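You operate a simulated robot arm through the tools that you are given. There is no shell and no other tool.

You are at the controls of a simulated robot arm. One attempt, no reset.

JOB
Load the coiler with the orange rope.
Fine: blue holder on the turntable, pegs up, rope end in the holder's socket, guide arm in.

It is judged by the outcome, as a careful person would: the job done as asked, and still so three seconds after it is handed in. It fails if anything else is knocked over, pushed out of place, dropped, spilled or broken.

ROBOT AND FRAMES
A 7-joint arm with a two-finger gripper, fixed in place. Base frame: the origin is at the foot of the arm, x ahead of it, y to its left, z up; the work surface is at about z = 840. Units: mm, rad, N and s.
With the tool pointing down near the work surface it reaches from about 360 to 780 mm from the base axis. Its first joint turns from -2.496 to 2.496 rad. Payload 2.45 kg.
Tool frame: the origin (TCP) lies between the finger pads and is the grasp point; the fingertips stand 26 mm ahead of it; z points along the fingers, y is the line along which they close. Largest opening 96 mm; the body of the gripper starts 69 mm behind the TCP.
Orientation is that of the tool frame in the base frame, as a unit quaternion [x, y, z, w]. With the fingers straight down and closing along the base's y, the tool's x points along the base's -x, its y along +y and its z along -z.

CONTROLS
- The arm moves only by the tool servo_tool. Its argument "plan" is a list that holds one entry, the list of rows, each a list of 7 numbers: the shift along the tool's x, y, z in units of 20 mm (1.0 is 20 mm), then the turn, a rotation vector about the tool's x, y, z in units of 8 degrees (1.0 is 8 degrees), then the closure in counts, from 0 (fully open) to 255 (shut). In form: [[[x, y, z, wx, wy, wz, gripper], ...]]. A call has 1 to 20 rows; each row shifts and turns the commanded pose from where the row before left it, along the tool's axes as they then stand. A call with a number of a shift or a turn outside -1 to 1 is refused whole. Rows are played at 5 a second. More than 50 mm and 0.15 rad between two rows, or a gripper value outside its range, and nothing of the call is played. A pose out of reach is approached as far as the arm can. The call stops where the force on the tool passes 70 N (or 10 N more than at its start, if that is more) or the arm is blocked; 0.2 s more then pass. The fingers move at their own pace and stop on an object; they squeeze with about 28 N. The grip force told is the motor's: it shows also when the fingers shut on nothing. Time passes only in rows, and 0.2 s behind the last, so rows that do not move let the fingers close. It gives the time, the measured TCP pose, the force on the tool (base axes), the opening and the grip force at its end, in the units of the frame above (readings bear some noise), with the torque about the TCP (base axes, N m) and any sound that the robot's microphone picked up.
- Cameras (640 x 400 px; columns grow to the right, rows downward): "scene" is fixed at [218.9, -650.7, 1450.8]; the picture's right is [0.79, -0.62, 0.00], its down [-0.27, -0.34, -0.90] and it looks along [0.56, 0.71, -0.43] (base axes); focal length 351 px, centre (320, 200). "wrist" rides on the gripper at [82, 3, -98] in the tool frame; the picture's right is [-0.04, 1.00, 0.00], its down [-0.73, -0.03, -0.68] and it looks along [-0.68, -0.03, 0.73] (tool axes); focal length 256 px, centre (320, 200). There is no depth. A picture from a camera that has moved, and an enlarged one, comes with that camera's place and axes in the base frame and with its lens.
- get_image(camera): a new picture of that camera. The clock stands still meanwhile.
- raise_lower(by): slides the trunk up (or, below 0, down) by that many mm; the arm rides with it, the base frame stays. It gives what a move gives, with no picture.
- zoom(camera, box): a new picture of the part [left, top, right, bottom] of that camera's present view, enlarged. The clock stands still meanwhile.
- hand_in(): hands the job in; it is judged then, once.

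Nothing tells you positions but the pictures and the camera data. Unless the task says otherwise, let go and move clear before handing in.

The tools are called after "Call:" as a command line: name --argument value ..., lists and objects as JSON in quotes. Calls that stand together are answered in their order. servo_tool: Moves the arm, as the interface text tells. Its arguments: {"type":"object","properties":{"plan":{"type":"array"}},"required":["plan"]} The other tools are called the same way: raise_lower (by) slides the trunk up or down; get_image (camera) takes a picture; zoom (camera, box) takes an enlarged picture of a part of a camera's view; hand_in () hands the job in.

At the start:

```text
clock: 0.0
ee_pos: [532.8, 39.4, 1193.8]
ee_rot: [0.0, 1.0, 0.0, -0.001]
contact_force: [-0.9, 0.6, -0.1]
ft_torque: [0.0, 0.0, -0.02]
opening: 96.1
gripper_force: 0.0
trunk travel left (down, up): [-575.0, 65.0]
```

scene: 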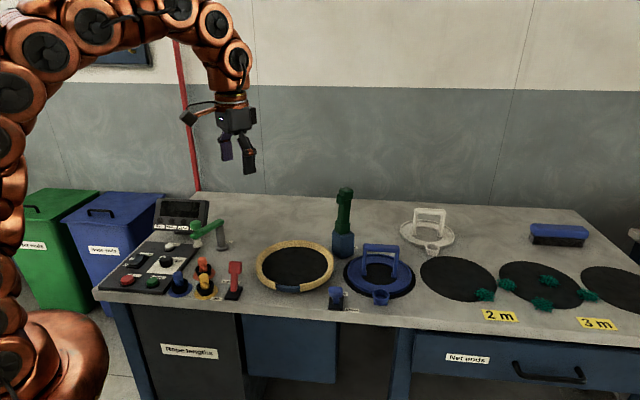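
wrist: 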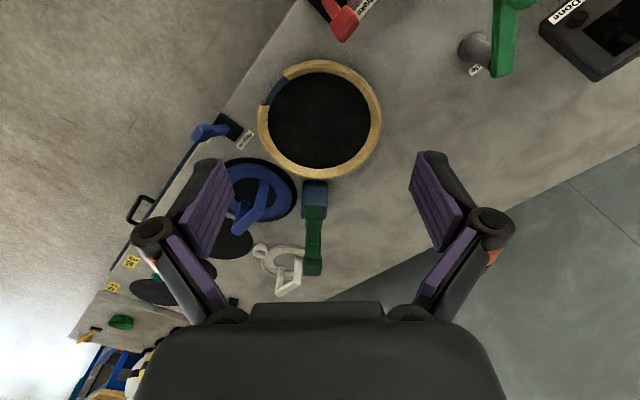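

I see a bench with a control panel on the left, a ring-shaped turntable, a blue holder with a handle, a white holder, coloured plugs (rope ends?), and a green guide arm. I'll look closer before moving.

Call:
zoom --camera "scene" --box '[90, 180, 270, 310]'

Call:
zoom --camera "scene" --box '[240, 170, 470, 320]'

Call:
zoom --camera "scene" --box '[410, 200, 640, 350]'

Call:
zoom --camera "scene" --box '[150, 240, 260, 310]'

Call:
zoom --camera "wrist" --box '[180, 50, 420, 300]'

```text
3.08 times, centred on (180, 245) of scene
camera zoom: at [218.9, -650.7, 1450.8], right [0.79, -0.62, 0.0], down [-0.27, -0.34, -0.9], along [0.56, 0.71, -0.43], focal length 1079 px, centre (751, 62)
```

zoom: 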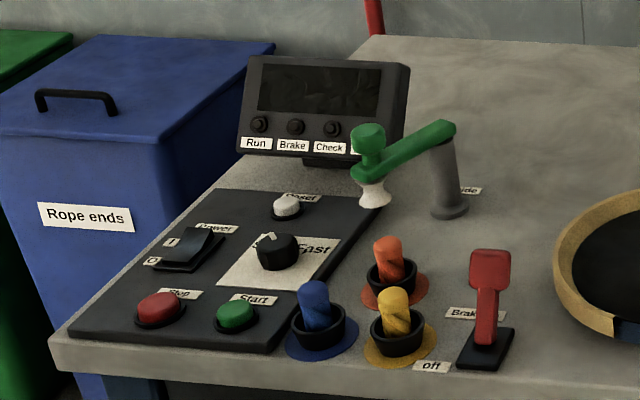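

```text
2.67 times, centred on (355, 245) of scene
camera zoom: at [218.9, -650.7, 1450.8], right [0.79, -0.62, 0.0], down [-0.27, -0.34, -0.9], along [0.56, 0.71, -0.43], focal length 936 px, centre (227, 80)
```

zoom: 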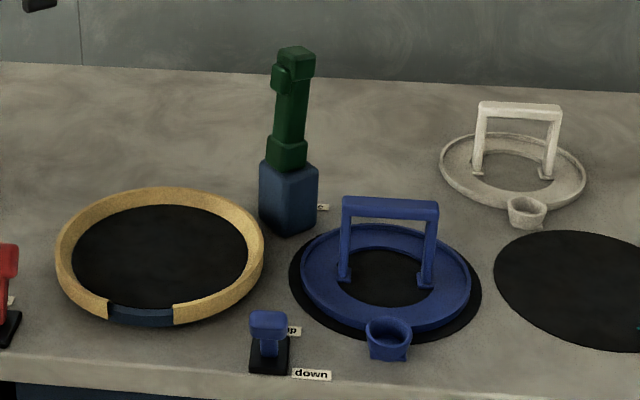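

```text
2.67 times, centred on (525, 275) of scene
camera zoom: at [218.9, -650.7, 1450.8], right [0.79, -0.62, 0.0], down [-0.27, -0.34, -0.9], along [0.56, 0.71, -0.43], focal length 936 px, centre (-227, 0)
```

zoom: 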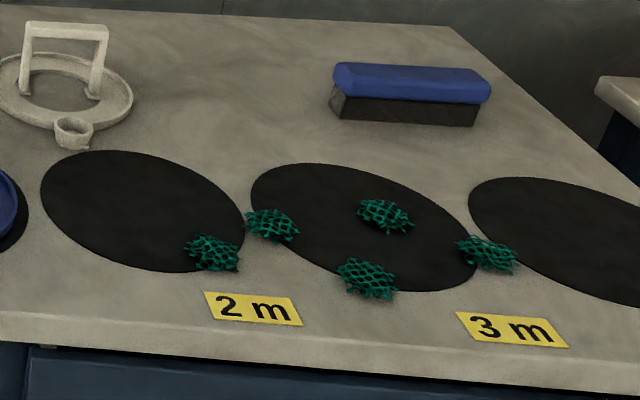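

```text
5.71 times, centred on (205, 275) of scene
camera zoom: at [218.9, -650.7, 1450.8], right [0.79, -0.62, 0.0], down [-0.27, -0.34, -0.9], along [0.56, 0.71, -0.43], focal length 2005 px, centre (977, -229)
```

zoom: 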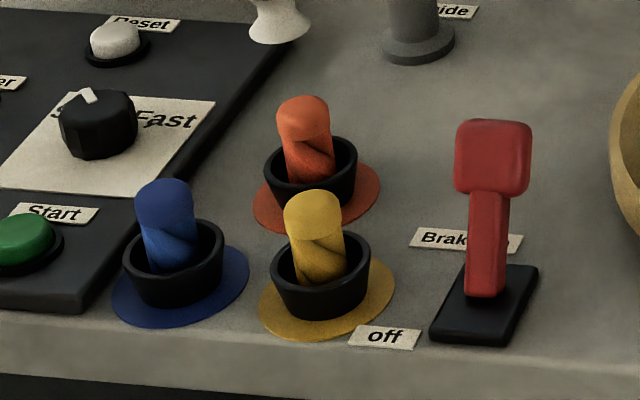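

```text
1.60 times, centred on (300, 175) of wrist
camera zoom: at [450.7, 42.4, 1292.1], right [0.04, 1.0, 0.0], down [0.73, -0.03, 0.68], along [0.68, -0.03, -0.73], focal length 410 px, centre (352, 240)
```

zoom: 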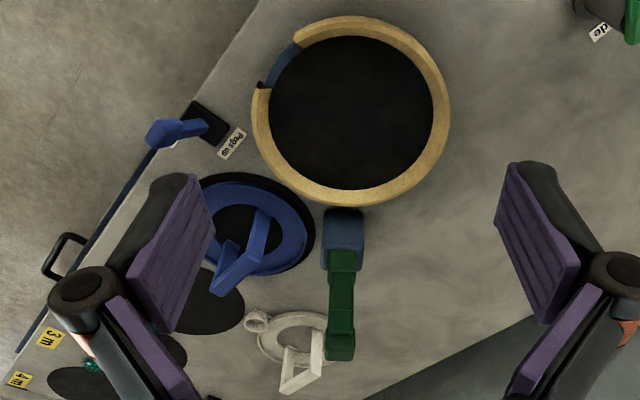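

The turntable is near (663, 33), the blue holder near (835, -130), the orange rope end near (459, 186), the pegs lever near (684, -121) and the guide post near (550, 273). I'll zoom in further for details.

Call:
zoom --camera "scene" --box '[240, 230, 350, 300]'

Call:
zoom --camera "scene" --box '[320, 235, 430, 315]'

Call:
zoom --camera "scene" --box '[140, 190, 250, 260]'

Call:
zoom --camera "wrist" --box '[240, 40, 400, 190]'

Call:
zoom --camera "wrist" --box '[180, 110, 320, 250]'

Call:
zoom --camera "wrist" --box '[440, 0, 640, 100]'

```text
5.71 times, centred on (295, 265) of scene
camera zoom: at [218.9, -650.7, 1450.8], right [0.79, -0.62, 0.0], down [-0.27, -0.34, -0.9], along [0.56, 0.71, -0.43], focal length 2005 px, centre (463, -171)
```

zoom: 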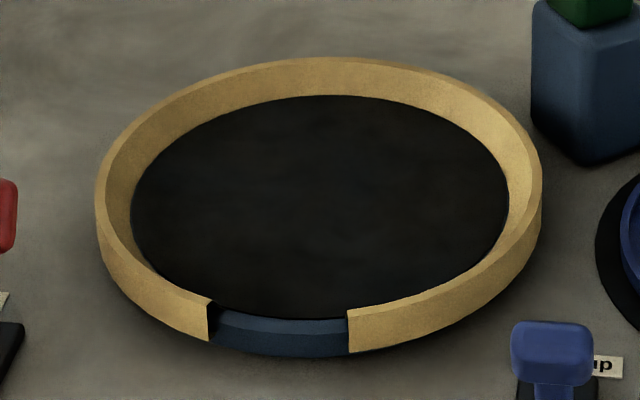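

```text
5.00 times, centred on (375, 275) of scene
camera zoom: at [218.9, -650.7, 1450.8], right [0.79, -0.62, 0.0], down [-0.27, -0.34, -0.9], along [0.56, 0.71, -0.43], focal length 1754 px, centre (45, -175)
```

zoom: 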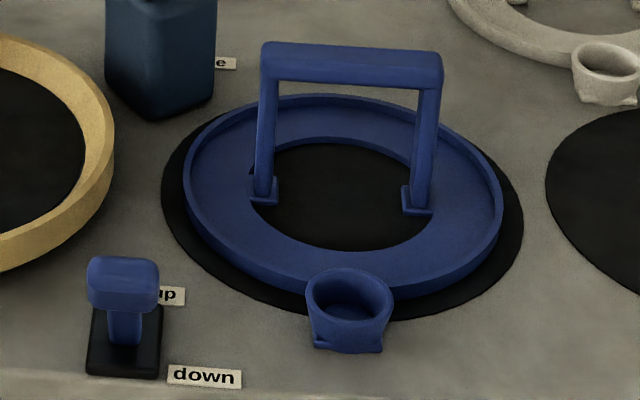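

```text
5.71 times, centred on (195, 225) of scene
camera zoom: at [218.9, -650.7, 1450.8], right [0.79, -0.62, 0.0], down [-0.27, -0.34, -0.9], along [0.56, 0.71, -0.43], focal length 2005 px, centre (1034, 57)
```

zoom: 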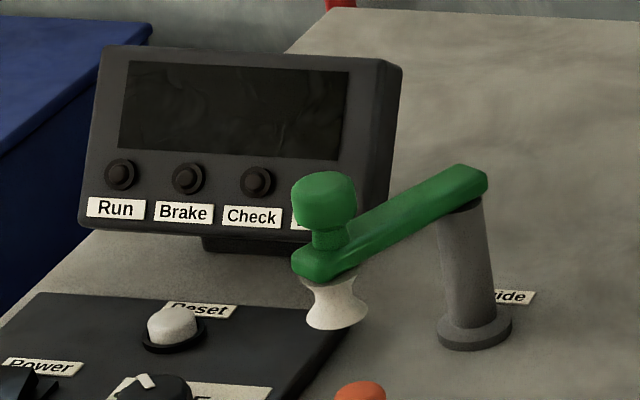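

```text
2.67 times, centred on (320, 115) of wrist
camera zoom: at [450.7, 42.4, 1292.1], right [0.04, 1.0, 0.0], down [0.73, -0.03, 0.68], along [0.68, -0.03, -0.73], focal length 683 px, centre (320, 427)
```

zoom: 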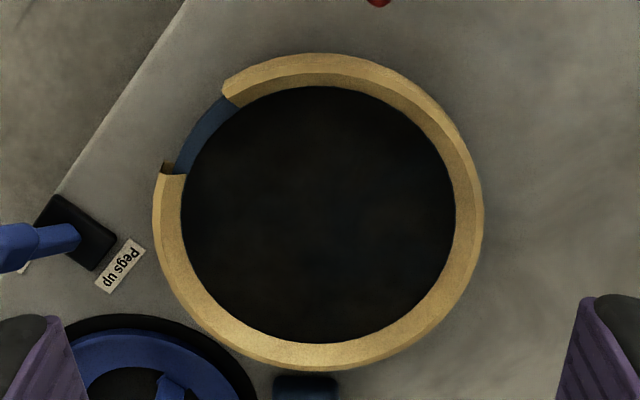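

```text
2.86 times, centred on (250, 180) of wrist
camera zoom: at [450.7, 42.4, 1292.1], right [0.04, 1.0, 0.0], down [0.73, -0.03, 0.68], along [0.68, -0.03, -0.73], focal length 731 px, centre (520, 257)
```

zoom: 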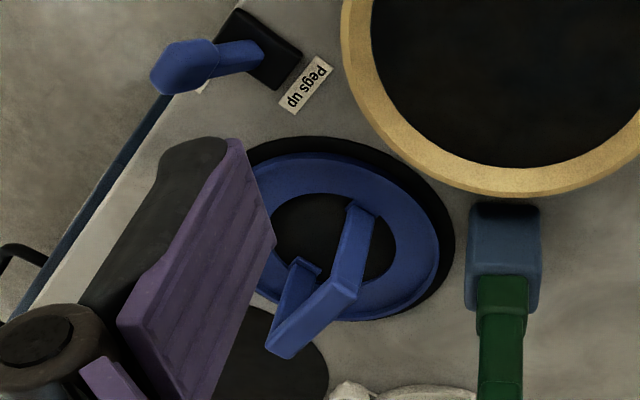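

```text
3.20 times, centred on (540, 50) of wrist
camera zoom: at [450.7, 42.4, 1292.1], right [0.04, 1.0, 0.0], down [0.73, -0.03, 0.68], along [0.68, -0.03, -0.73], focal length 819 px, centre (-384, 680)
```

zoom: 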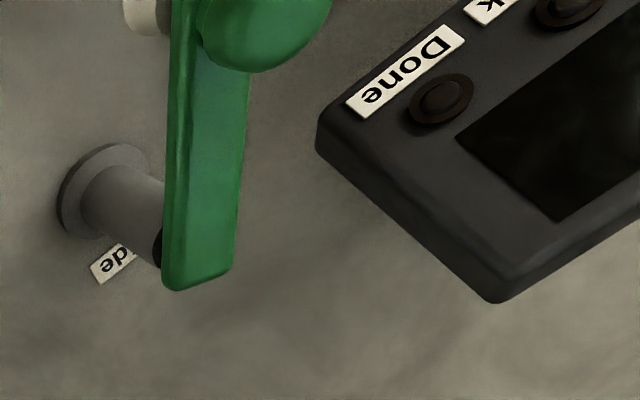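

The rim has a gap at the front for the holder's socket, and the pegs lever seems to lean forward to "down". I'll turn the wrist to look toward the guide arm and the panel side.

Call:
servo_tool --plan '[[[0, 0, 0, 0, 0, -0.9375, 0], [0, 0, 0, 0, 0, -0.9375, 0], [0, 0, 0, 0, 0, -0.9375, 0], [0, 0, 0, 0, 0, -0.9375, 0], [0, 0, 0, 0, 0, -0.9375, 0], [0, 0, 0, 0, 0, -0.9375, 0], [0, 0, 0, 0, 0, -0.9375, 0], [0, 0, 0, 0, 0, -0.9375, 0], [0, 0, 0, 0, 0, -0.9375, 0], [0, 0, 0, 0, 0, -0.9375, 0], [0, 0, 0, 0, 0, -0.9375, 0], [0, 0, 0, 0, 0, -0.9375, 0]]]'

Call:
get_image --camera "wrist"

```text
clock: 2.6
ee_pos: [531.7, 39.1, 1195.1]
ee_rot: [0.709, -0.706, 0.0, 0.0]
contact_force: [-0.4, 0.3, -1.3]
ft_torque: [0.02, 0.02, -0.01]
opening: 96.0
gripper_force: 0.0
trunk travel left (down, up): [-575.0, 65.0]
```

```text
taken
camera wrist: at [529.0, -42.2, 1292.4], right [-1.0, 0.04, 0.0], down [0.03, 0.73, 0.68], along [0.03, 0.68, -0.73], focal length 256 px, centre (320, 200)
```

wrist: 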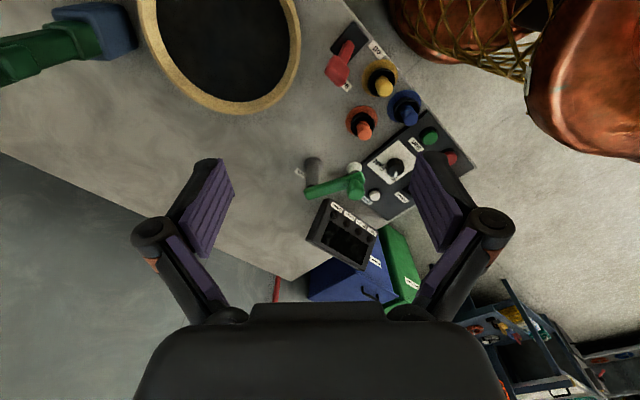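

Call:
zoom --camera "wrist" --box '[280, 130, 420, 220]'

Call:
zoom --camera "wrist" --box '[310, 30, 470, 150]'

Call:
zoom --camera "wrist" --box '[120, 0, 400, 200]'

```text
4.44 times, centred on (350, 175) of wrist
camera zoom: at [529.0, -42.2, 1292.4], right [-1.0, 0.04, 0.0], down [0.03, 0.73, 0.68], along [0.03, 0.68, -0.73], focal length 1138 px, centre (187, 311)
```

zoom: 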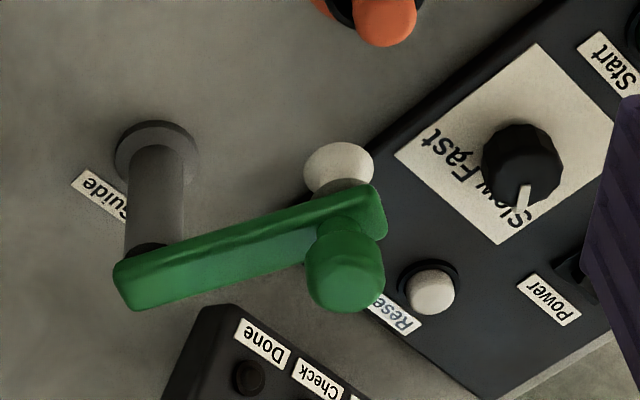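

```text
3.33 times, centred on (390, 90) of wrist
camera zoom: at [529.0, -42.2, 1292.4], right [-1.0, 0.04, 0.0], down [0.03, 0.73, 0.68], along [0.03, 0.68, -0.73], focal length 853 px, centre (87, 567)
```

zoom: 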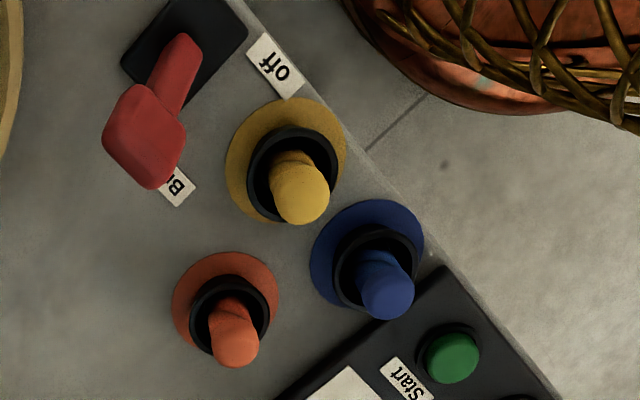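

```text
2.00 times, centred on (260, 100) of wrist
camera zoom: at [529.0, -42.2, 1292.4], right [-1.0, 0.04, 0.0], down [0.03, 0.73, 0.68], along [0.03, 0.68, -0.73], focal length 512 px, centre (440, 400)
```

zoom: 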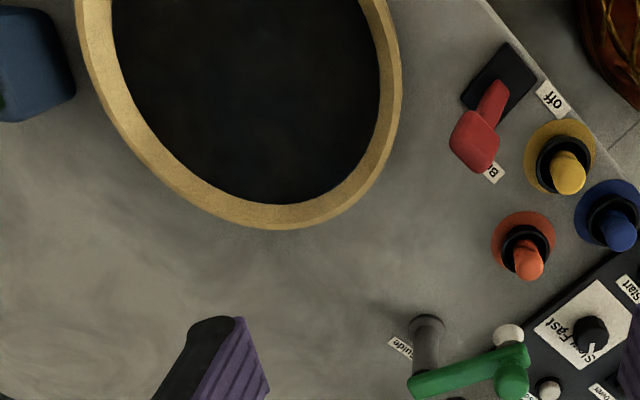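

The orange rope end stands near (458, 182) and the guide arm pivots near (559, 273), pointing outward to the left. The brake lever leans to "Brake". I'll turn toward the blue holder now to get its pose.

Call:
servo_tool --plan '[[[0, 0, 0, 0, 0, 0.978, 0], [0, 0, 0, 0, 0, 0.978, 0], [0, 0, 0, 0, 0, 0.978, 0], [0, 0, 0, 0, 0, 0.978, 0], [0, 0, 0, 0, 0, 0.978, 0], [0, 0, 0, 0, 0, 0.978, 0], [0, 0, 0, 0, 0, 0.978, 0], [0, 0, 0, 0, 0, 0.978, 0], [0, 0, 0, 0, 0, 0.978, 0], [0, 0, 0, 0, 0, 0.978, 0], [0, 0, 0, 0, 0, 0.978, 0], [0, 0, 0, 0, 0, 0.978, 0], [0, 0, 0, 0, 0, 0.978, 0], [0, 0, 0, 0, 0, 0.978, 0], [0, 0, 0, 0, 0, 0.978, 0], [0, 0, 0, 0, 0, 0.978, 0], [0, 0, 0, 0, 0, 0.978, 0]]]'

Call:
servo_tool --plan '[[[-0.794, 0.322, 0.281, 0, 0, 0, 0], [-0.794, 0.322, 0.281, 0, 0, 0, 0], [-0.794, 0.322, 0.281, 0, 0, 0, 0], [-0.794, 0.322, 0.281, 0, 0, 0, 0], [-0.794, 0.322, 0.281, 0, 0, 0, 0], [-0.794, 0.322, 0.281, 0, 0, 0, 0], [-0.794, 0.322, 0.281, 0, 0, 0, 0], [-0.794, 0.322, 0.281, 0, 0, 0, 0]]]'

Call:
get_image --camera "wrist"

Call:
get_image --camera "scene"

```text
clock: 6.2
ee_pos: [532.3, 38.4, 1194.0]
ee_rot: [0.366, 0.931, 0.001, 0.0]
contact_force: [0.9, 0.7, -0.2]
ft_torque: [-0.01, -0.02, 0.02]
opening: 96.1
gripper_force: 0.0
trunk travel left (down, up): [-575.0, 65.0]
```

```text
clock: 8.0
ee_pos: [660.8, -9.6, 1150.5]
ee_rot: [0.366, 0.931, 0.0, 0.001]
contact_force: [-0.6, 0.2, 0.4]
ft_torque: [-0.01, -0.02, -0.04]
opening: 96.1
gripper_force: 0.0
trunk travel left (down, up): [-575.0, 65.0]
```

```text
taken
camera wrist: at [604.0, 48.5, 1248.5], right [0.71, 0.7, 0.0], down [0.52, -0.52, 0.68], along [0.48, -0.48, -0.73], focal length 256 px, centre (320, 200)
```

wrist: 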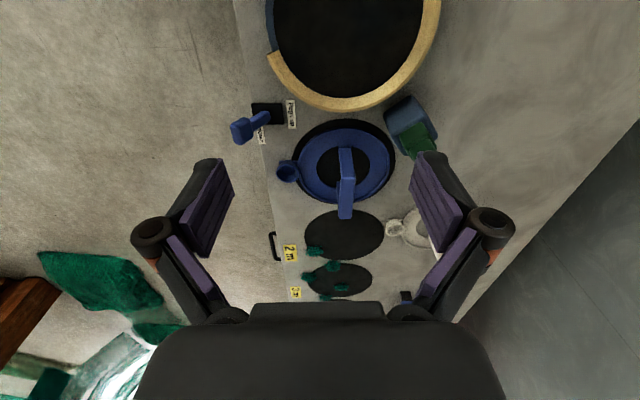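

```text
taken
```

scene: 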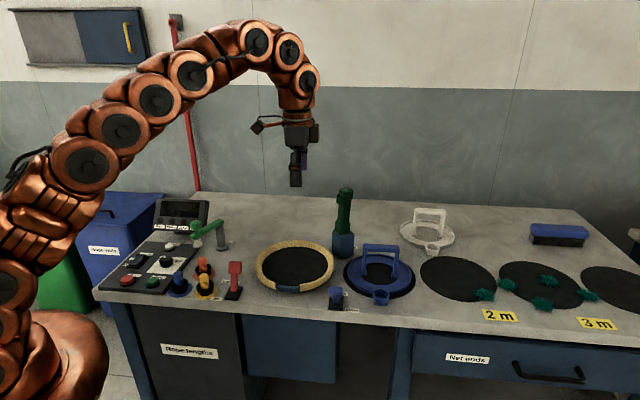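

Call:
zoom --camera "wrist" --box '[220, 80, 420, 240]'

Call:
zoom --camera "wrist" --box '[270, 110, 410, 230]'

```text
2.50 times, centred on (320, 160) of wrist
camera zoom: at [604.0, 48.5, 1248.5], right [0.71, 0.7, 0.0], down [0.52, -0.52, 0.68], along [0.48, -0.48, -0.73], focal length 640 px, centre (320, 300)
```

zoom: 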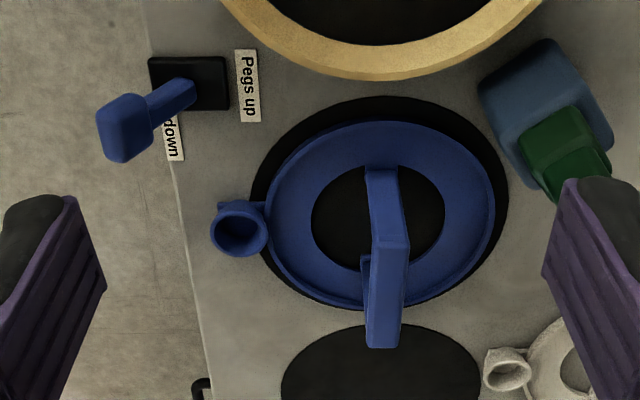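

```text
3.33 times, centred on (340, 170) of wrist
camera zoom: at [604.0, 48.5, 1248.5], right [0.71, 0.7, 0.0], down [0.52, -0.52, 0.68], along [0.48, -0.48, -0.73], focal length 853 px, centre (253, 300)
```

zoom: 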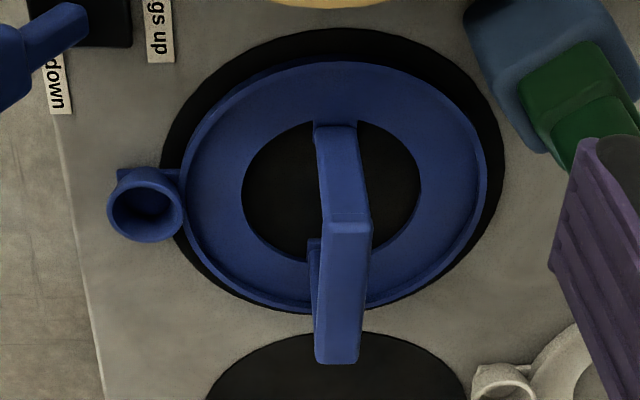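

The blue holder's handle bar is centred near (837, -125) with its top at z≈938, running along (0.71, -0.70), and the socket points to the front edge. That is past the straight-down reach, so I'll tilt the tool outward in the plane of the bar.

Call:
servo_tool --plan '[[[0, 0, 0, 0, 0, 0.21, 0], [0, 0, 0, 0, -1, 0, 0], [0, 0, 0, 0, -1, 0, 0], [0, 0, 0, 0, -1, 0, 0], [0, 0, 0, 0, -1, 0, 0], [0, 0, 0, 0, 0, 0, 0]]]'

Call:
servo_tool --plan '[[[-0.341, 0.148, 0.846, 0, 0, 0, 0], [-0.341, 0.148, 0.846, 0, 0, 0, 0], [-0.341, 0.148, 0.846, 0, 0, 0, 0], [-0.341, 0.148, 0.846, 0, 0, 0, 0], [-0.341, 0.148, 0.846, 0, 0, 0, 0], [-0.341, 0.148, 0.846, 0, 0, 0, 0], [-0.341, 0.148, 0.846, 0, 0, 0, 0], [-0.341, 0.148, 0.846, 0, 0, 0, 0], [-0.341, 0.148, 0.846, 0, 0, 0, 0], [-0.341, 0.148, 0.846, 0, 0, 0, 0], [0, 0, 0, 0, 0, 0, 0]]]'

Call:
get_image --camera "wrist"

Call:
get_image --camera "scene"

```text
clock: 9.4
ee_pos: [660.0, -10.1, 1149.9]
ee_rot: [0.364, 0.889, -0.105, 0.257]
contact_force: [0.5, -0.3, 0.3]
ft_torque: [0.02, 0.05, -0.01]
opening: 96.3
gripper_force: 0.1
trunk travel left (down, up): [-575.0, 65.0]
```

```text
clock: 11.8
ee_pos: [785.3, -91.9, 1041.1]
ee_rot: [0.365, 0.889, -0.105, 0.255]
contact_force: [0.1, 0.3, 0.0]
ft_torque: [-0.02, 0.01, 0.02]
opening: 95.6
gripper_force: 0.1
trunk travel left (down, up): [-575.0, 65.0]
```

```text
taken
camera wrist: at [701.8, -4.4, 1082.5], right [0.73, 0.69, 0.02], down [0.17, -0.2, 0.96], along [0.67, -0.7, -0.26], focal length 256 px, centre (320, 200)
```

wrist: 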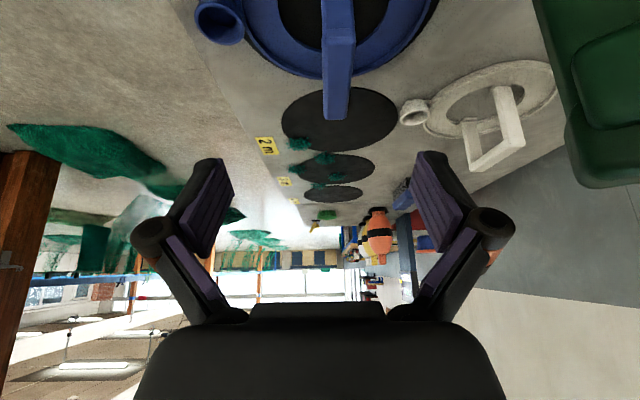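

```text
taken
```

scene: 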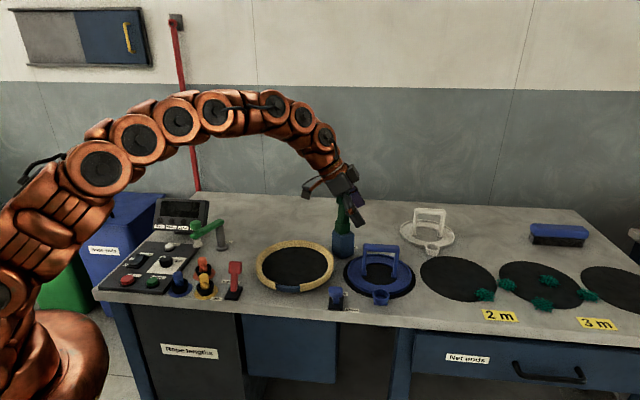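

Reach is fine so far. I'll finish the approach to just above the handle bar, watching the green cutter to the side.

Call:
servo_tool --plan '[[[-0.341, 0.1, 0.846, 0, 0, 0, 0], [-0.341, 0.1, 0.846, 0, 0, 0, 0], [-0.341, 0.1, 0.846, 0, 0, 0, 0], [-0.341, 0.1, 0.846, 0, 0, 0, 0], [0, 0, 0, 0, 0, 0, 0]]]'

Call:
get_image --camera "wrist"

Call:
zoom --camera "scene" --box '[290, 140, 450, 310]'

```text
clock: 13.0
ee_pos: [833.0, -129.3, 998.7]
ee_rot: [0.365, 0.889, -0.104, 0.255]
contact_force: [-0.4, -0.1, -0.4]
ft_torque: [-0.01, -0.03, -0.02]
opening: 95.9
gripper_force: 0.1
trunk travel left (down, up): [-575.0, 65.0]
```

```text
taken
camera wrist: at [749.2, -40.6, 1039.2], right [0.73, 0.69, 0.02], down [0.17, -0.2, 0.96], along [0.67, -0.7, -0.26], focal length 256 px, centre (320, 200)
```

wrist: 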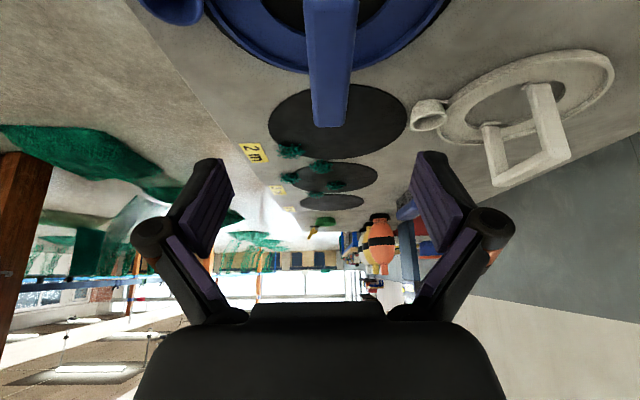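

```text
2.35 times, centred on (370, 225) of scene
camera zoom: at [218.9, -650.7, 1450.8], right [0.79, -0.62, 0.0], down [-0.27, -0.34, -0.9], along [0.56, 0.71, -0.43], focal length 825 px, centre (202, 141)
```

zoom: 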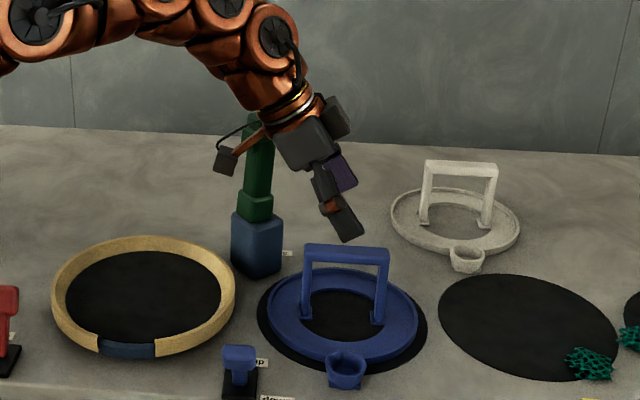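

The bar sits about 7 mm to the tool's +y, with its length centred on the fingers. I'll descend straight down onto it with that correction and then close.

Call:
servo_tool --plan '[[[0, 0.375, 0, 0, 0, 0, 0], [0.36, 0, 0.577, 0, 0, 0, 0], [0.36, 0, 0.577, 0, 0, 0, 0], [0.36, 0, 0.577, 0, 0, 0, 0], [0.36, 0, 0.577, 0, 0, 0, 0], [0.36, 0, 0.577, 0, 0, 0, 0], [0, 0, 0, 0, 0, 0, 0]]]'

Call:
get_image --camera "wrist"

Call:
zoom --camera "scene" --box '[290, 160, 450, 310]'

```text
clock: 14.6
ee_pos: [837.4, -122.7, 930.9]
ee_rot: [0.364, 0.89, -0.103, 0.255]
contact_force: [0.1, 0.0, -0.7]
ft_torque: [0.02, -0.02, -0.01]
opening: 95.8
gripper_force: 0.3
trunk travel left (down, up): [-575.0, 65.0]
```

```text
taken
camera wrist: at [754.3, -34.5, 970.6], right [0.73, 0.69, 0.02], down [0.17, -0.2, 0.96], along [0.67, -0.7, -0.26], focal length 256 px, centre (320, 200)
```

wrist: 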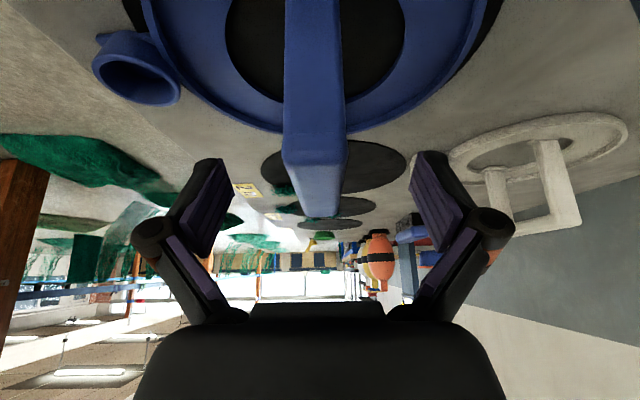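

```text
2.67 times, centred on (370, 235) of scene
camera zoom: at [218.9, -650.7, 1450.8], right [0.79, -0.62, 0.0], down [-0.27, -0.34, -0.9], along [0.56, 0.71, -0.43], focal length 936 px, centre (187, 107)
```

zoom: 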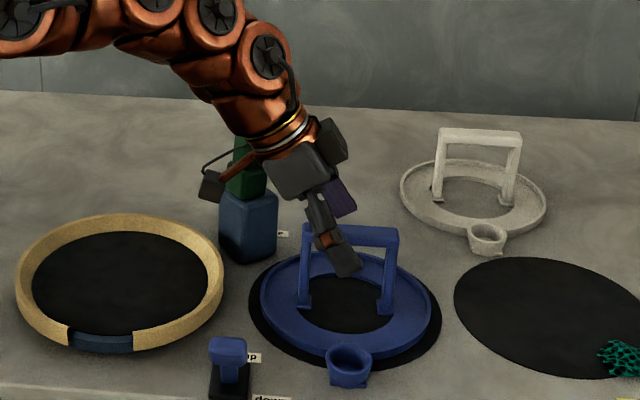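

The bar sits between the fingers, centred. Closing now.

Call:
servo_tool --plan '[[[0, 0, 0, 0, 0, 0, 255], [0, 0, 0, 0, 0, 0, 255], [0, 0, 0, 0, 0, 0, 255], [0, 0, 0, 0, 0, 0, 255], [0, 0, 0, 0, 0, 0, 255], [0, 0, 0, 0, 0, 0, 255], [0, 0, 0, 0, 0, 0, 255]]]'

Call:
get_image --camera "wrist"

```text
clock: 16.2
ee_pos: [837.9, -122.9, 929.6]
ee_rot: [0.366, 0.889, -0.105, 0.254]
contact_force: [-0.1, -0.4, 2.4]
ft_torque: [-0.01, 0.01, -0.07]
opening: 23.0
gripper_force: 28.6
trunk travel left (down, up): [-575.0, 65.0]
```

```text
taken
camera wrist: at [754.3, -34.7, 970.7], right [0.73, 0.69, 0.02], down [0.17, -0.2, 0.96], along [0.67, -0.7, -0.26], focal length 256 px, centre (320, 200)
```

wrist: 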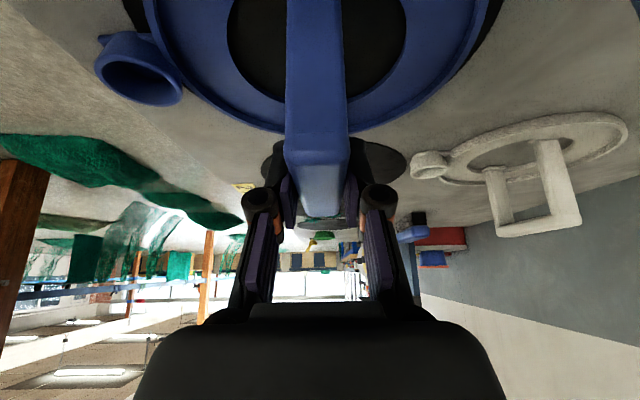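

Gripped at 23 mm opening. Lifting straight up.

Call:
servo_tool --plan '[[[-0.2, 0, -0.32, 0, 0, 0, 255], [-0.364, 0, -0.583, 0, 0, 0, 255], [-0.364, 0, -0.583, 0, 0, 0, 255], [-0.364, 0, -0.583, 0, 0, 0, 255], [-0.364, 0, -0.583, 0, 0, 0, 255], [-0.364, 0, -0.583, 0, 0, 0, 255], [-0.364, 0, -0.583, 0, 0, 0, 255], [-0.364, 0, -0.583, 0, 0, 0, 255], [0, 0, 0, 0, 0, 0, 255]]]'

Call:
get_image --camera "scene"

Call:
get_image --camera "wrist"

```text
clock: 18.2
ee_pos: [839.0, -122.8, 1034.4]
ee_rot: [0.364, 0.889, -0.104, 0.256]
contact_force: [-0.1, 0.8, -1.2]
ft_torque: [-0.01, -0.03, -0.01]
opening: 22.8
gripper_force: 27.9
trunk travel left (down, up): [-575.0, 65.0]
```

```text
taken
```

scene: 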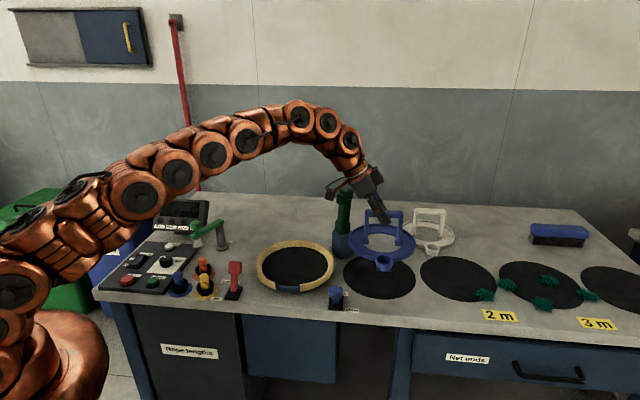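

```text
taken
camera wrist: at [754.3, -34.5, 1074.2], right [0.73, 0.69, 0.02], down [0.17, -0.2, 0.96], along [0.67, -0.7, -0.26], focal length 256 px, centre (320, 200)
```

wrist: 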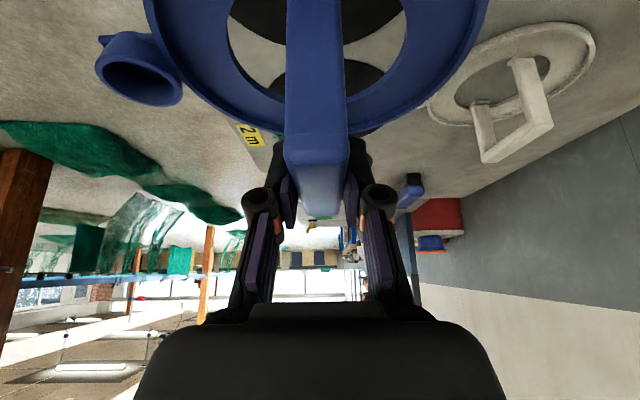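

The holder hangs level. The green cutter stands beside the direct line to the turntable, so I'll bring the holder back toward the base first and then across.

Call:
servo_tool --plan '[[[0.565, -0.659, -0.353, 0, 0, 0, 255], [0.565, -0.659, -0.353, 0, 0, 0, 255], [0.565, -0.659, -0.353, 0, 0, 0, 255], [0.565, -0.659, -0.353, 0, 0, 0, 255], [0.565, -0.659, -0.353, 0, 0, 0, 255], [0.565, -0.659, -0.353, 0, 0, 0, 255], [0.565, -0.659, -0.353, 0, 0, 0, 255], [0.565, -0.659, -0.353, 0, 0, 0, 255], [0, 0, 0, 0, 0, 0, 255]]]'

Call:
get_image --camera "scene"

```text
clock: 20.2
ee_pos: [689.1, -122.3, 1034.2]
ee_rot: [0.364, 0.89, -0.105, 0.255]
contact_force: [-1.1, 0.0, -1.5]
ft_torque: [0.03, -0.01, 0.01]
opening: 22.7
gripper_force: 28.0
trunk travel left (down, up): [-575.0, 65.0]
```

```text
taken
```

scene: 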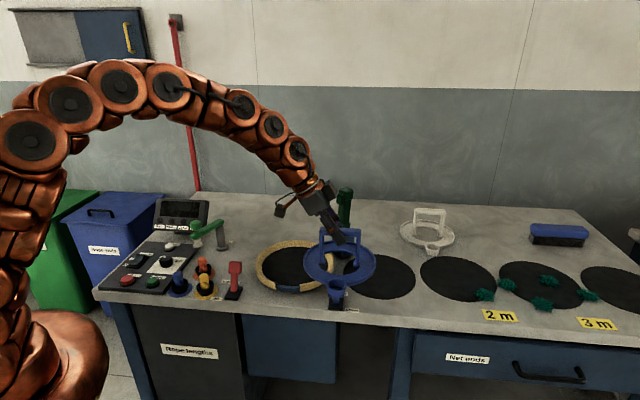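

Call:
servo_tool --plan '[[[0.661, 0.546, -0.256, 0, 0, 0, 255], [0.661, 0.546, -0.256, 0, 0, 0, 255], [0.661, 0.546, -0.256, 0, 0, 0, 255], [0.661, 0.546, -0.256, 0, 0, 0, 255], [0.661, 0.546, -0.256, 0, 0, 0, 255], [0.661, 0.546, -0.256, 0, 0, 0, 255], [0.661, 0.546, -0.256, 0, 0, 0, 255], [0.661, 0.546, -0.256, 0, 0, 0, 255], [0.661, 0.546, -0.256, 0, 0, 0, 255], [0, 0, 0, -0.285, 0, -0.456, 255], [0, 0, 0, 0, 0, 0, 255]]]'

Call:
zoom --camera "scene" --box '[220, 190, 370, 310]'

Call:
get_image --camera "scene"

Call:
get_image --camera "wrist"

```text
clock: 22.6
ee_pos: [668.0, 34.1, 1010.3]
ee_rot: [0.331, 0.903, -0.095, 0.259]
contact_force: [-1.3, -0.9, -1.8]
ft_torque: [0.06, 0.02, 0.05]
opening: 22.8
gripper_force: 28.3
trunk travel left (down, up): [-575.0, 65.0]
```

```text
3.33 times, centred on (295, 250) of scene
camera zoom: at [218.9, -650.7, 1450.8], right [0.79, -0.62, 0.0], down [-0.27, -0.34, -0.9], along [0.56, 0.71, -0.43], focal length 1169 px, centre (403, 33)
```

zoom: 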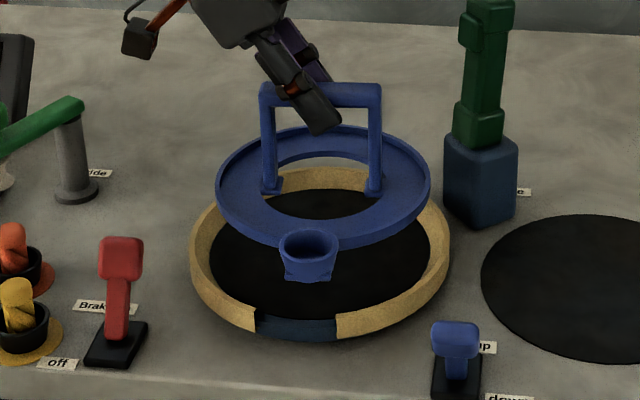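

```text
taken
```

scene: 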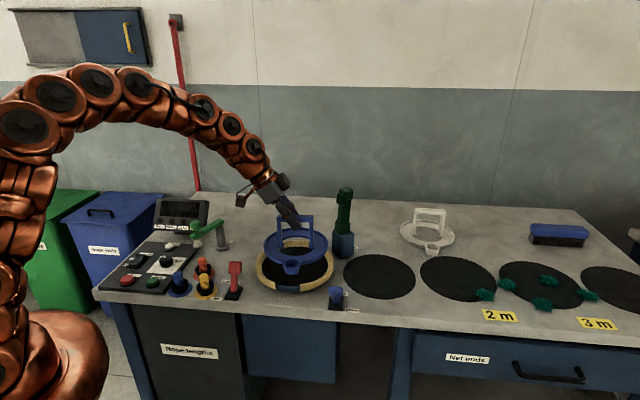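

```text
taken
camera wrist: at [578.0, 115.4, 1051.1], right [0.67, 0.74, 0.02], down [0.18, -0.19, 0.96], along [0.72, -0.64, -0.26], focal length 256 px, centre (320, 200)
```

wrist: 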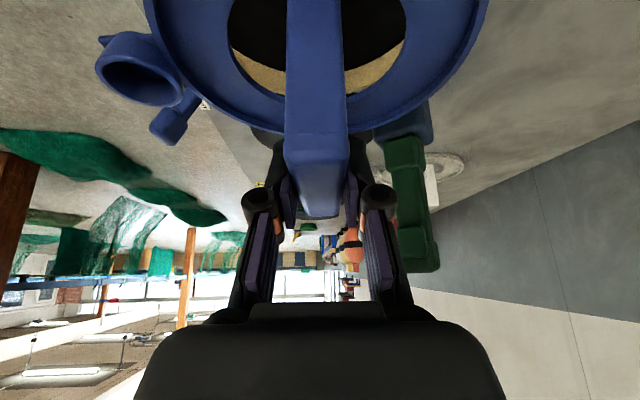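

The holder is above the turntable. It needs about 4° back clockwise and roughly 5 mm to the image left; I'll correct that, come down to just over the rim and compare again.

Call:
servo_tool --plan '[[[0, 0, 0, 0.265, 0, 0.425, 255], [0.432, -0.01, 0.515, 0, 0, 0, 255], [0.432, -0.01, 0.515, 0, 0, 0, 255], [0.432, -0.01, 0.515, 0, 0, 0, 255], [0, 0, 0, 0, 0, 0, 255]]]'

Call:
zoom --camera "scene" --box '[235, 210, 355, 310]'

Call:
get_image --camera "wrist"

```text
clock: 23.8
ee_pos: [662.6, 39.4, 971.3]
ee_rot: [0.363, 0.89, -0.103, 0.255]
contact_force: [-0.8, -0.1, -1.7]
ft_torque: [-0.01, 0.02, 0.01]
opening: 22.6
gripper_force: 28.1
trunk travel left (down, up): [-575.0, 65.0]
```

```text
4.00 times, centred on (295, 260) of scene
camera zoom: at [218.9, -650.7, 1450.8], right [0.79, -0.62, 0.0], down [-0.27, -0.34, -0.9], along [0.56, 0.71, -0.43], focal length 1403 px, centre (420, -40)
```

zoom: 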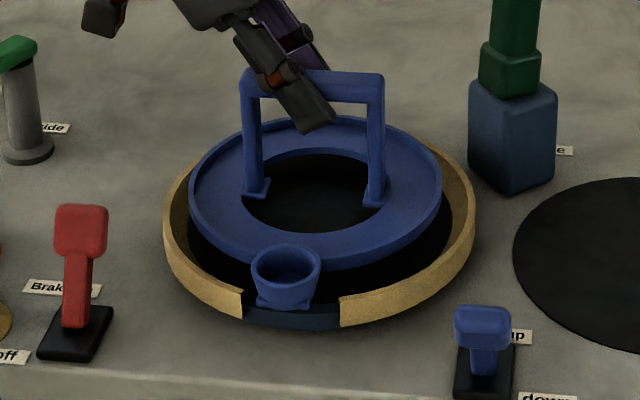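

```text
taken
camera wrist: at [578.6, 125.8, 1012.0], right [0.72, 0.69, 0.02], down [0.17, -0.2, 0.96], along [0.67, -0.69, -0.26], focal length 256 px, centre (320, 200)
```

wrist: 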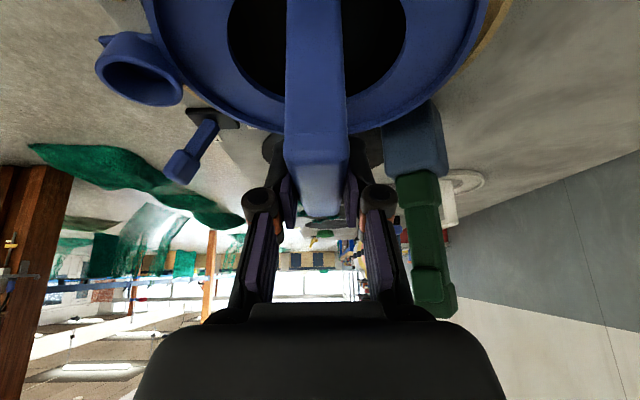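

Lateral alignment is within about 2 mm and the socket lines up with the gap. I'm not sure about front-to-back, so I'll check the rim in the wrist view.

Call:
zoom --camera "wrist" --box '[400, 0, 560, 100]'

Call:
zoom --camera "wrist" --box '[60, 0, 260, 140]'

Call:
zoom --camera "scene" --box '[265, 225, 355, 300]'

```text
4.00 times, centred on (480, 50) of wrist
camera zoom: at [578.6, 125.8, 1012.0], right [0.72, 0.69, 0.02], down [0.17, -0.2, 0.96], along [0.67, -0.69, -0.26], focal length 1024 px, centre (-320, 800)
```

zoom: 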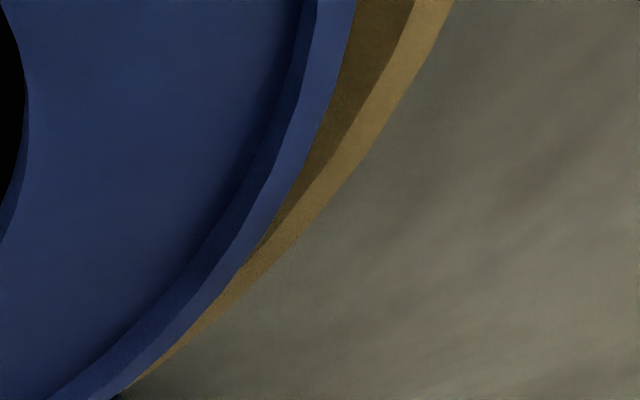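

```text
2.86 times, centred on (160, 70) of wrist
camera zoom: at [578.6, 125.8, 1012.0], right [0.72, 0.69, 0.02], down [0.17, -0.2, 0.96], along [0.67, -0.69, -0.26], focal length 731 px, centre (777, 571)
```

zoom: 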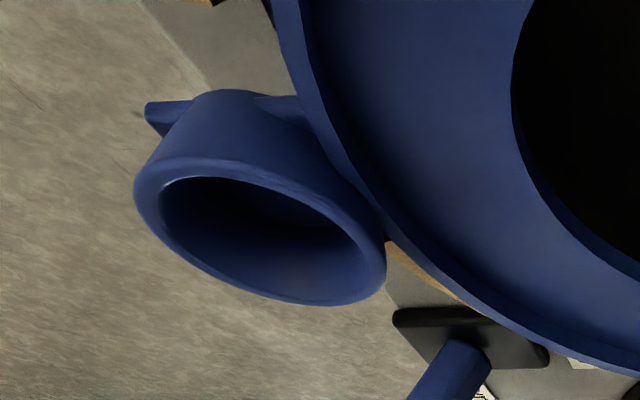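

```text
5.33 times, centred on (310, 262) of scene
camera zoom: at [218.9, -650.7, 1450.8], right [0.79, -0.62, 0.0], down [-0.27, -0.34, -0.9], along [0.56, 0.71, -0.43], focal length 1871 px, centre (373, -133)
```

zoom: 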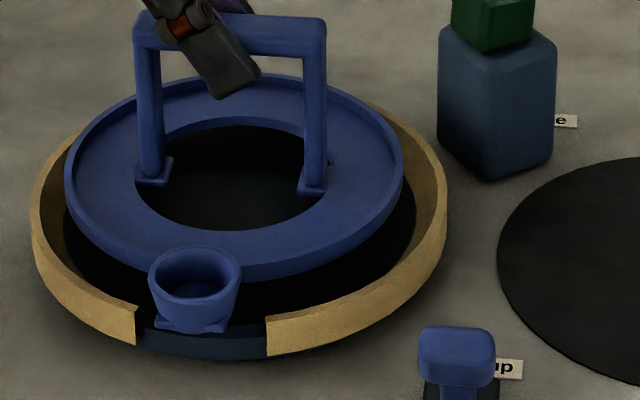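

Call:
zoom --camera "scene" --box '[260, 265, 320, 300]'

Call:
zoom --camera "scene" --box '[300, 235, 350, 290]'

Call:
zoom --camera "scene" --box '[250, 235, 300, 290]'

```text
10.67 times, centred on (290, 282) of scene
camera zoom: at [218.9, -650.7, 1450.8], right [0.79, -0.62, 0.0], down [-0.27, -0.34, -0.9], along [0.56, 0.71, -0.43], focal length 3742 px, centre (640, -680)
```

zoom: 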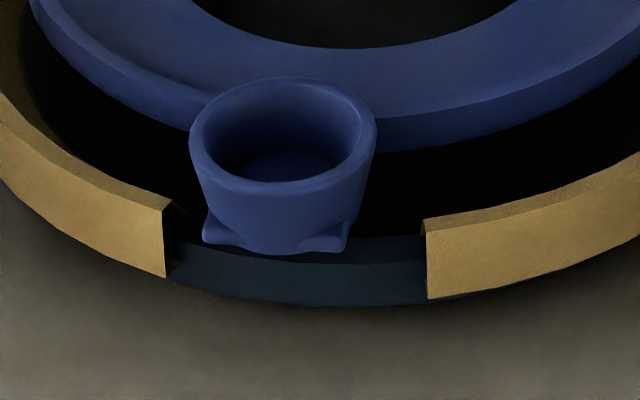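

```text
7.27 times, centred on (325, 262) of scene
camera zoom: at [218.9, -650.7, 1450.8], right [0.79, -0.62, 0.0], down [-0.27, -0.34, -0.9], along [0.56, 0.71, -0.43], focal length 2551 px, centre (284, -254)
```

zoom: 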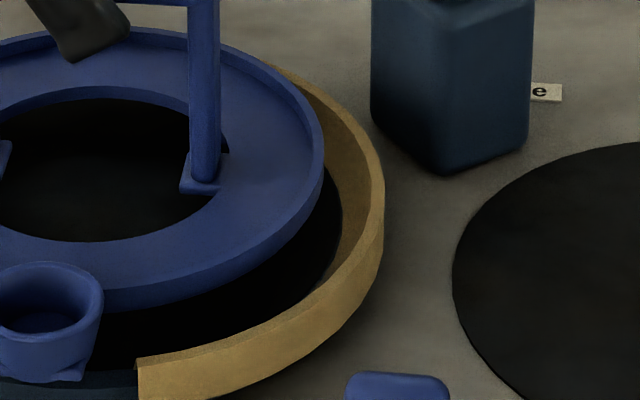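

```text
7.27 times, centred on (275, 262) of scene
camera zoom: at [218.9, -650.7, 1450.8], right [0.79, -0.62, 0.0], down [-0.27, -0.34, -0.9], along [0.56, 0.71, -0.43], focal length 2551 px, centre (647, -254)
```

zoom: 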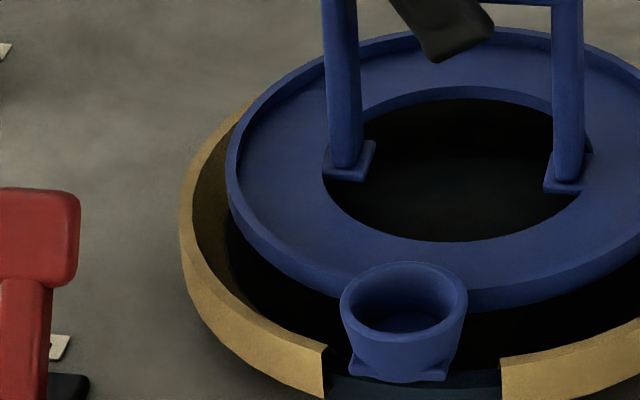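

The rim's inner wall is funnel-shaped and the socket lines up with the gap. I'll shift 2 mm right and start lowering in small steps.

Call:
servo_tool --plan '[[[-0.085, 0, 0.053, 0, 0, 0, 255], [0.159, 0, 0.254, 0, 0, 0, 255], [0.159, 0, 0.254, 0, 0, 0, 255], [0, 0, 0, 0, 0, 0, 255]]]'

Call:
zoom --camera "scene" --box '[245, 220, 345, 300]'

Call:
zoom --camera "wrist" --box '[400, 0, 560, 100]'

```text
clock: 24.8
ee_pos: [665.2, 37.1, 959.7]
ee_rot: [0.362, 0.89, -0.104, 0.255]
contact_force: [-1.6, 0.1, -1.2]
ft_torque: [0.0, 0.0, -0.03]
opening: 22.5
gripper_force: 28.1
trunk travel left (down, up): [-575.0, 65.0]
```

```text
5.00 times, centred on (295, 260) of scene
camera zoom: at [218.9, -650.7, 1450.8], right [0.79, -0.62, 0.0], down [-0.27, -0.34, -0.9], along [0.56, 0.71, -0.43], focal length 1754 px, centre (445, -100)
```

zoom: 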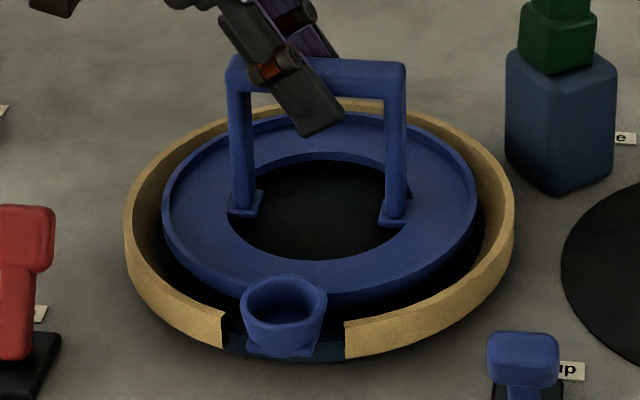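

```text
4.00 times, centred on (480, 50) of wrist
camera zoom: at [581.1, 124.8, 999.3], right [0.72, 0.69, 0.02], down [0.17, -0.2, 0.96], along [0.67, -0.69, -0.26], focal length 1024 px, centre (-320, 800)
```

zoom: 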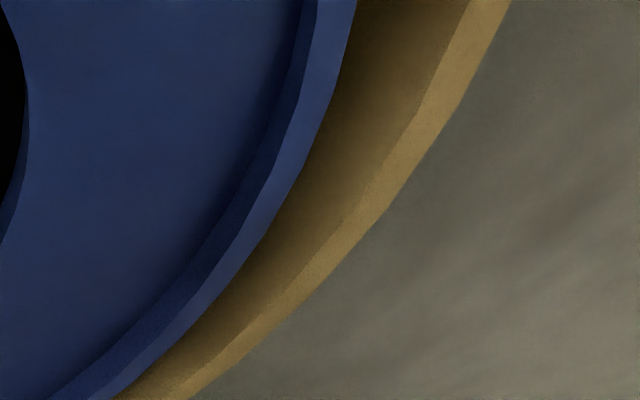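

It is well centred and nothing touches. Continuing down.

Call:
servo_tool --plan '[[[0.132, 0, 0.212, 0, 0, 0, 255], [0.132, 0, 0.212, 0, 0, 0, 255], [0, 0, 0, 0, 0, 0, 255]]]'

Call:
zoom --camera "scene" --box '[245, 220, 345, 300]'

```text
clock: 25.6
ee_pos: [664.2, 36.9, 951.4]
ee_rot: [0.363, 0.89, -0.104, 0.257]
contact_force: [1.1, -3.4, 21.2]
ft_torque: [-0.27, -0.12, -0.01]
opening: 23.0
gripper_force: 28.0
trunk travel left (down, up): [-575.0, 65.0]
```

```text
5.00 times, centred on (295, 260) of scene
camera zoom: at [218.9, -650.7, 1450.8], right [0.79, -0.62, 0.0], down [-0.27, -0.34, -0.9], along [0.56, 0.71, -0.43], focal length 1754 px, centre (445, -100)
```

zoom: 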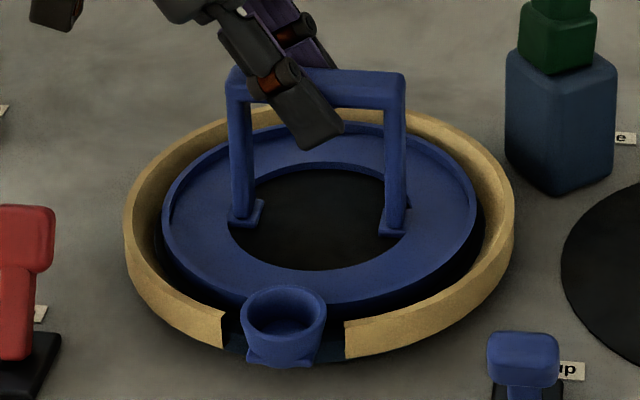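

Contact at z≈951, as predicted for the disk. I'll ease off and release, then check.

Call:
servo_tool --plan '[[[-0.026, 0, -0.042, 0, 0, 0, 255], [0, 0, 0, 0, 0, 0, 180], [0, 0, 0, 0, 0, 0, 120], [0, 0, 0, 0, 0, 0, 60], [0, 0, 0, 0, 0, 0, 0], [0, 0, 0, 0, 0, 0, 0], [0, 0, 0, 0, 0, 0, 0]]]'

Call:
zoom --camera "scene" --box '[245, 220, 345, 300]'

Call:
get_image --camera "wrist"

```text
clock: 27.2
ee_pos: [664.2, 37.0, 949.1]
ee_rot: [0.363, 0.89, -0.104, 0.255]
contact_force: [-2.0, 0.1, 0.0]
ft_torque: [0.02, 0.01, 0.02]
opening: 95.9
gripper_force: 0.1
trunk travel left (down, up): [-575.0, 65.0]
```

```text
5.00 times, centred on (295, 260) of scene
camera zoom: at [218.9, -650.7, 1450.8], right [0.79, -0.62, 0.0], down [-0.27, -0.34, -0.9], along [0.56, 0.71, -0.43], focal length 1754 px, centre (445, -100)
```

zoom: 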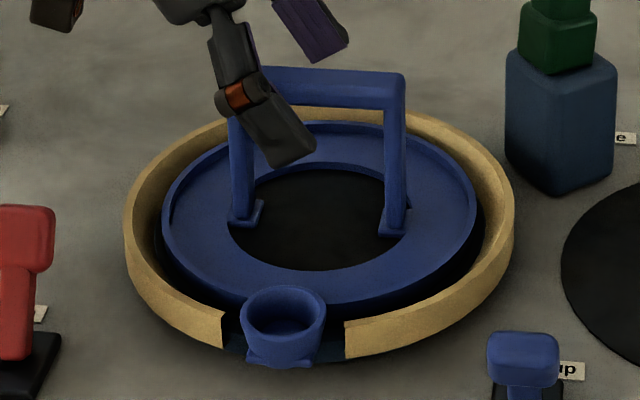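

```text
taken
camera wrist: at [580.5, 124.8, 990.4], right [0.72, 0.69, 0.02], down [0.17, -0.2, 0.96], along [0.67, -0.69, -0.26], focal length 256 px, centre (320, 200)
```

wrist: 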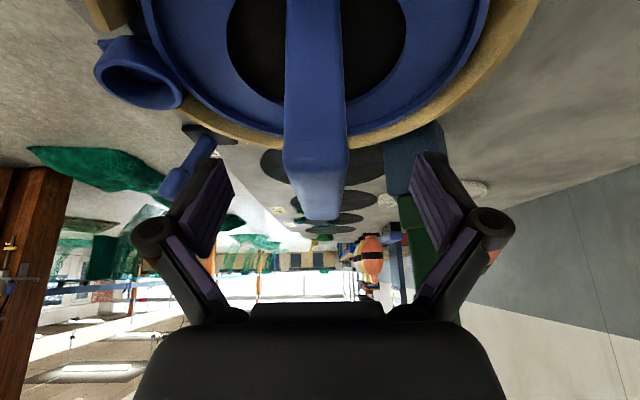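

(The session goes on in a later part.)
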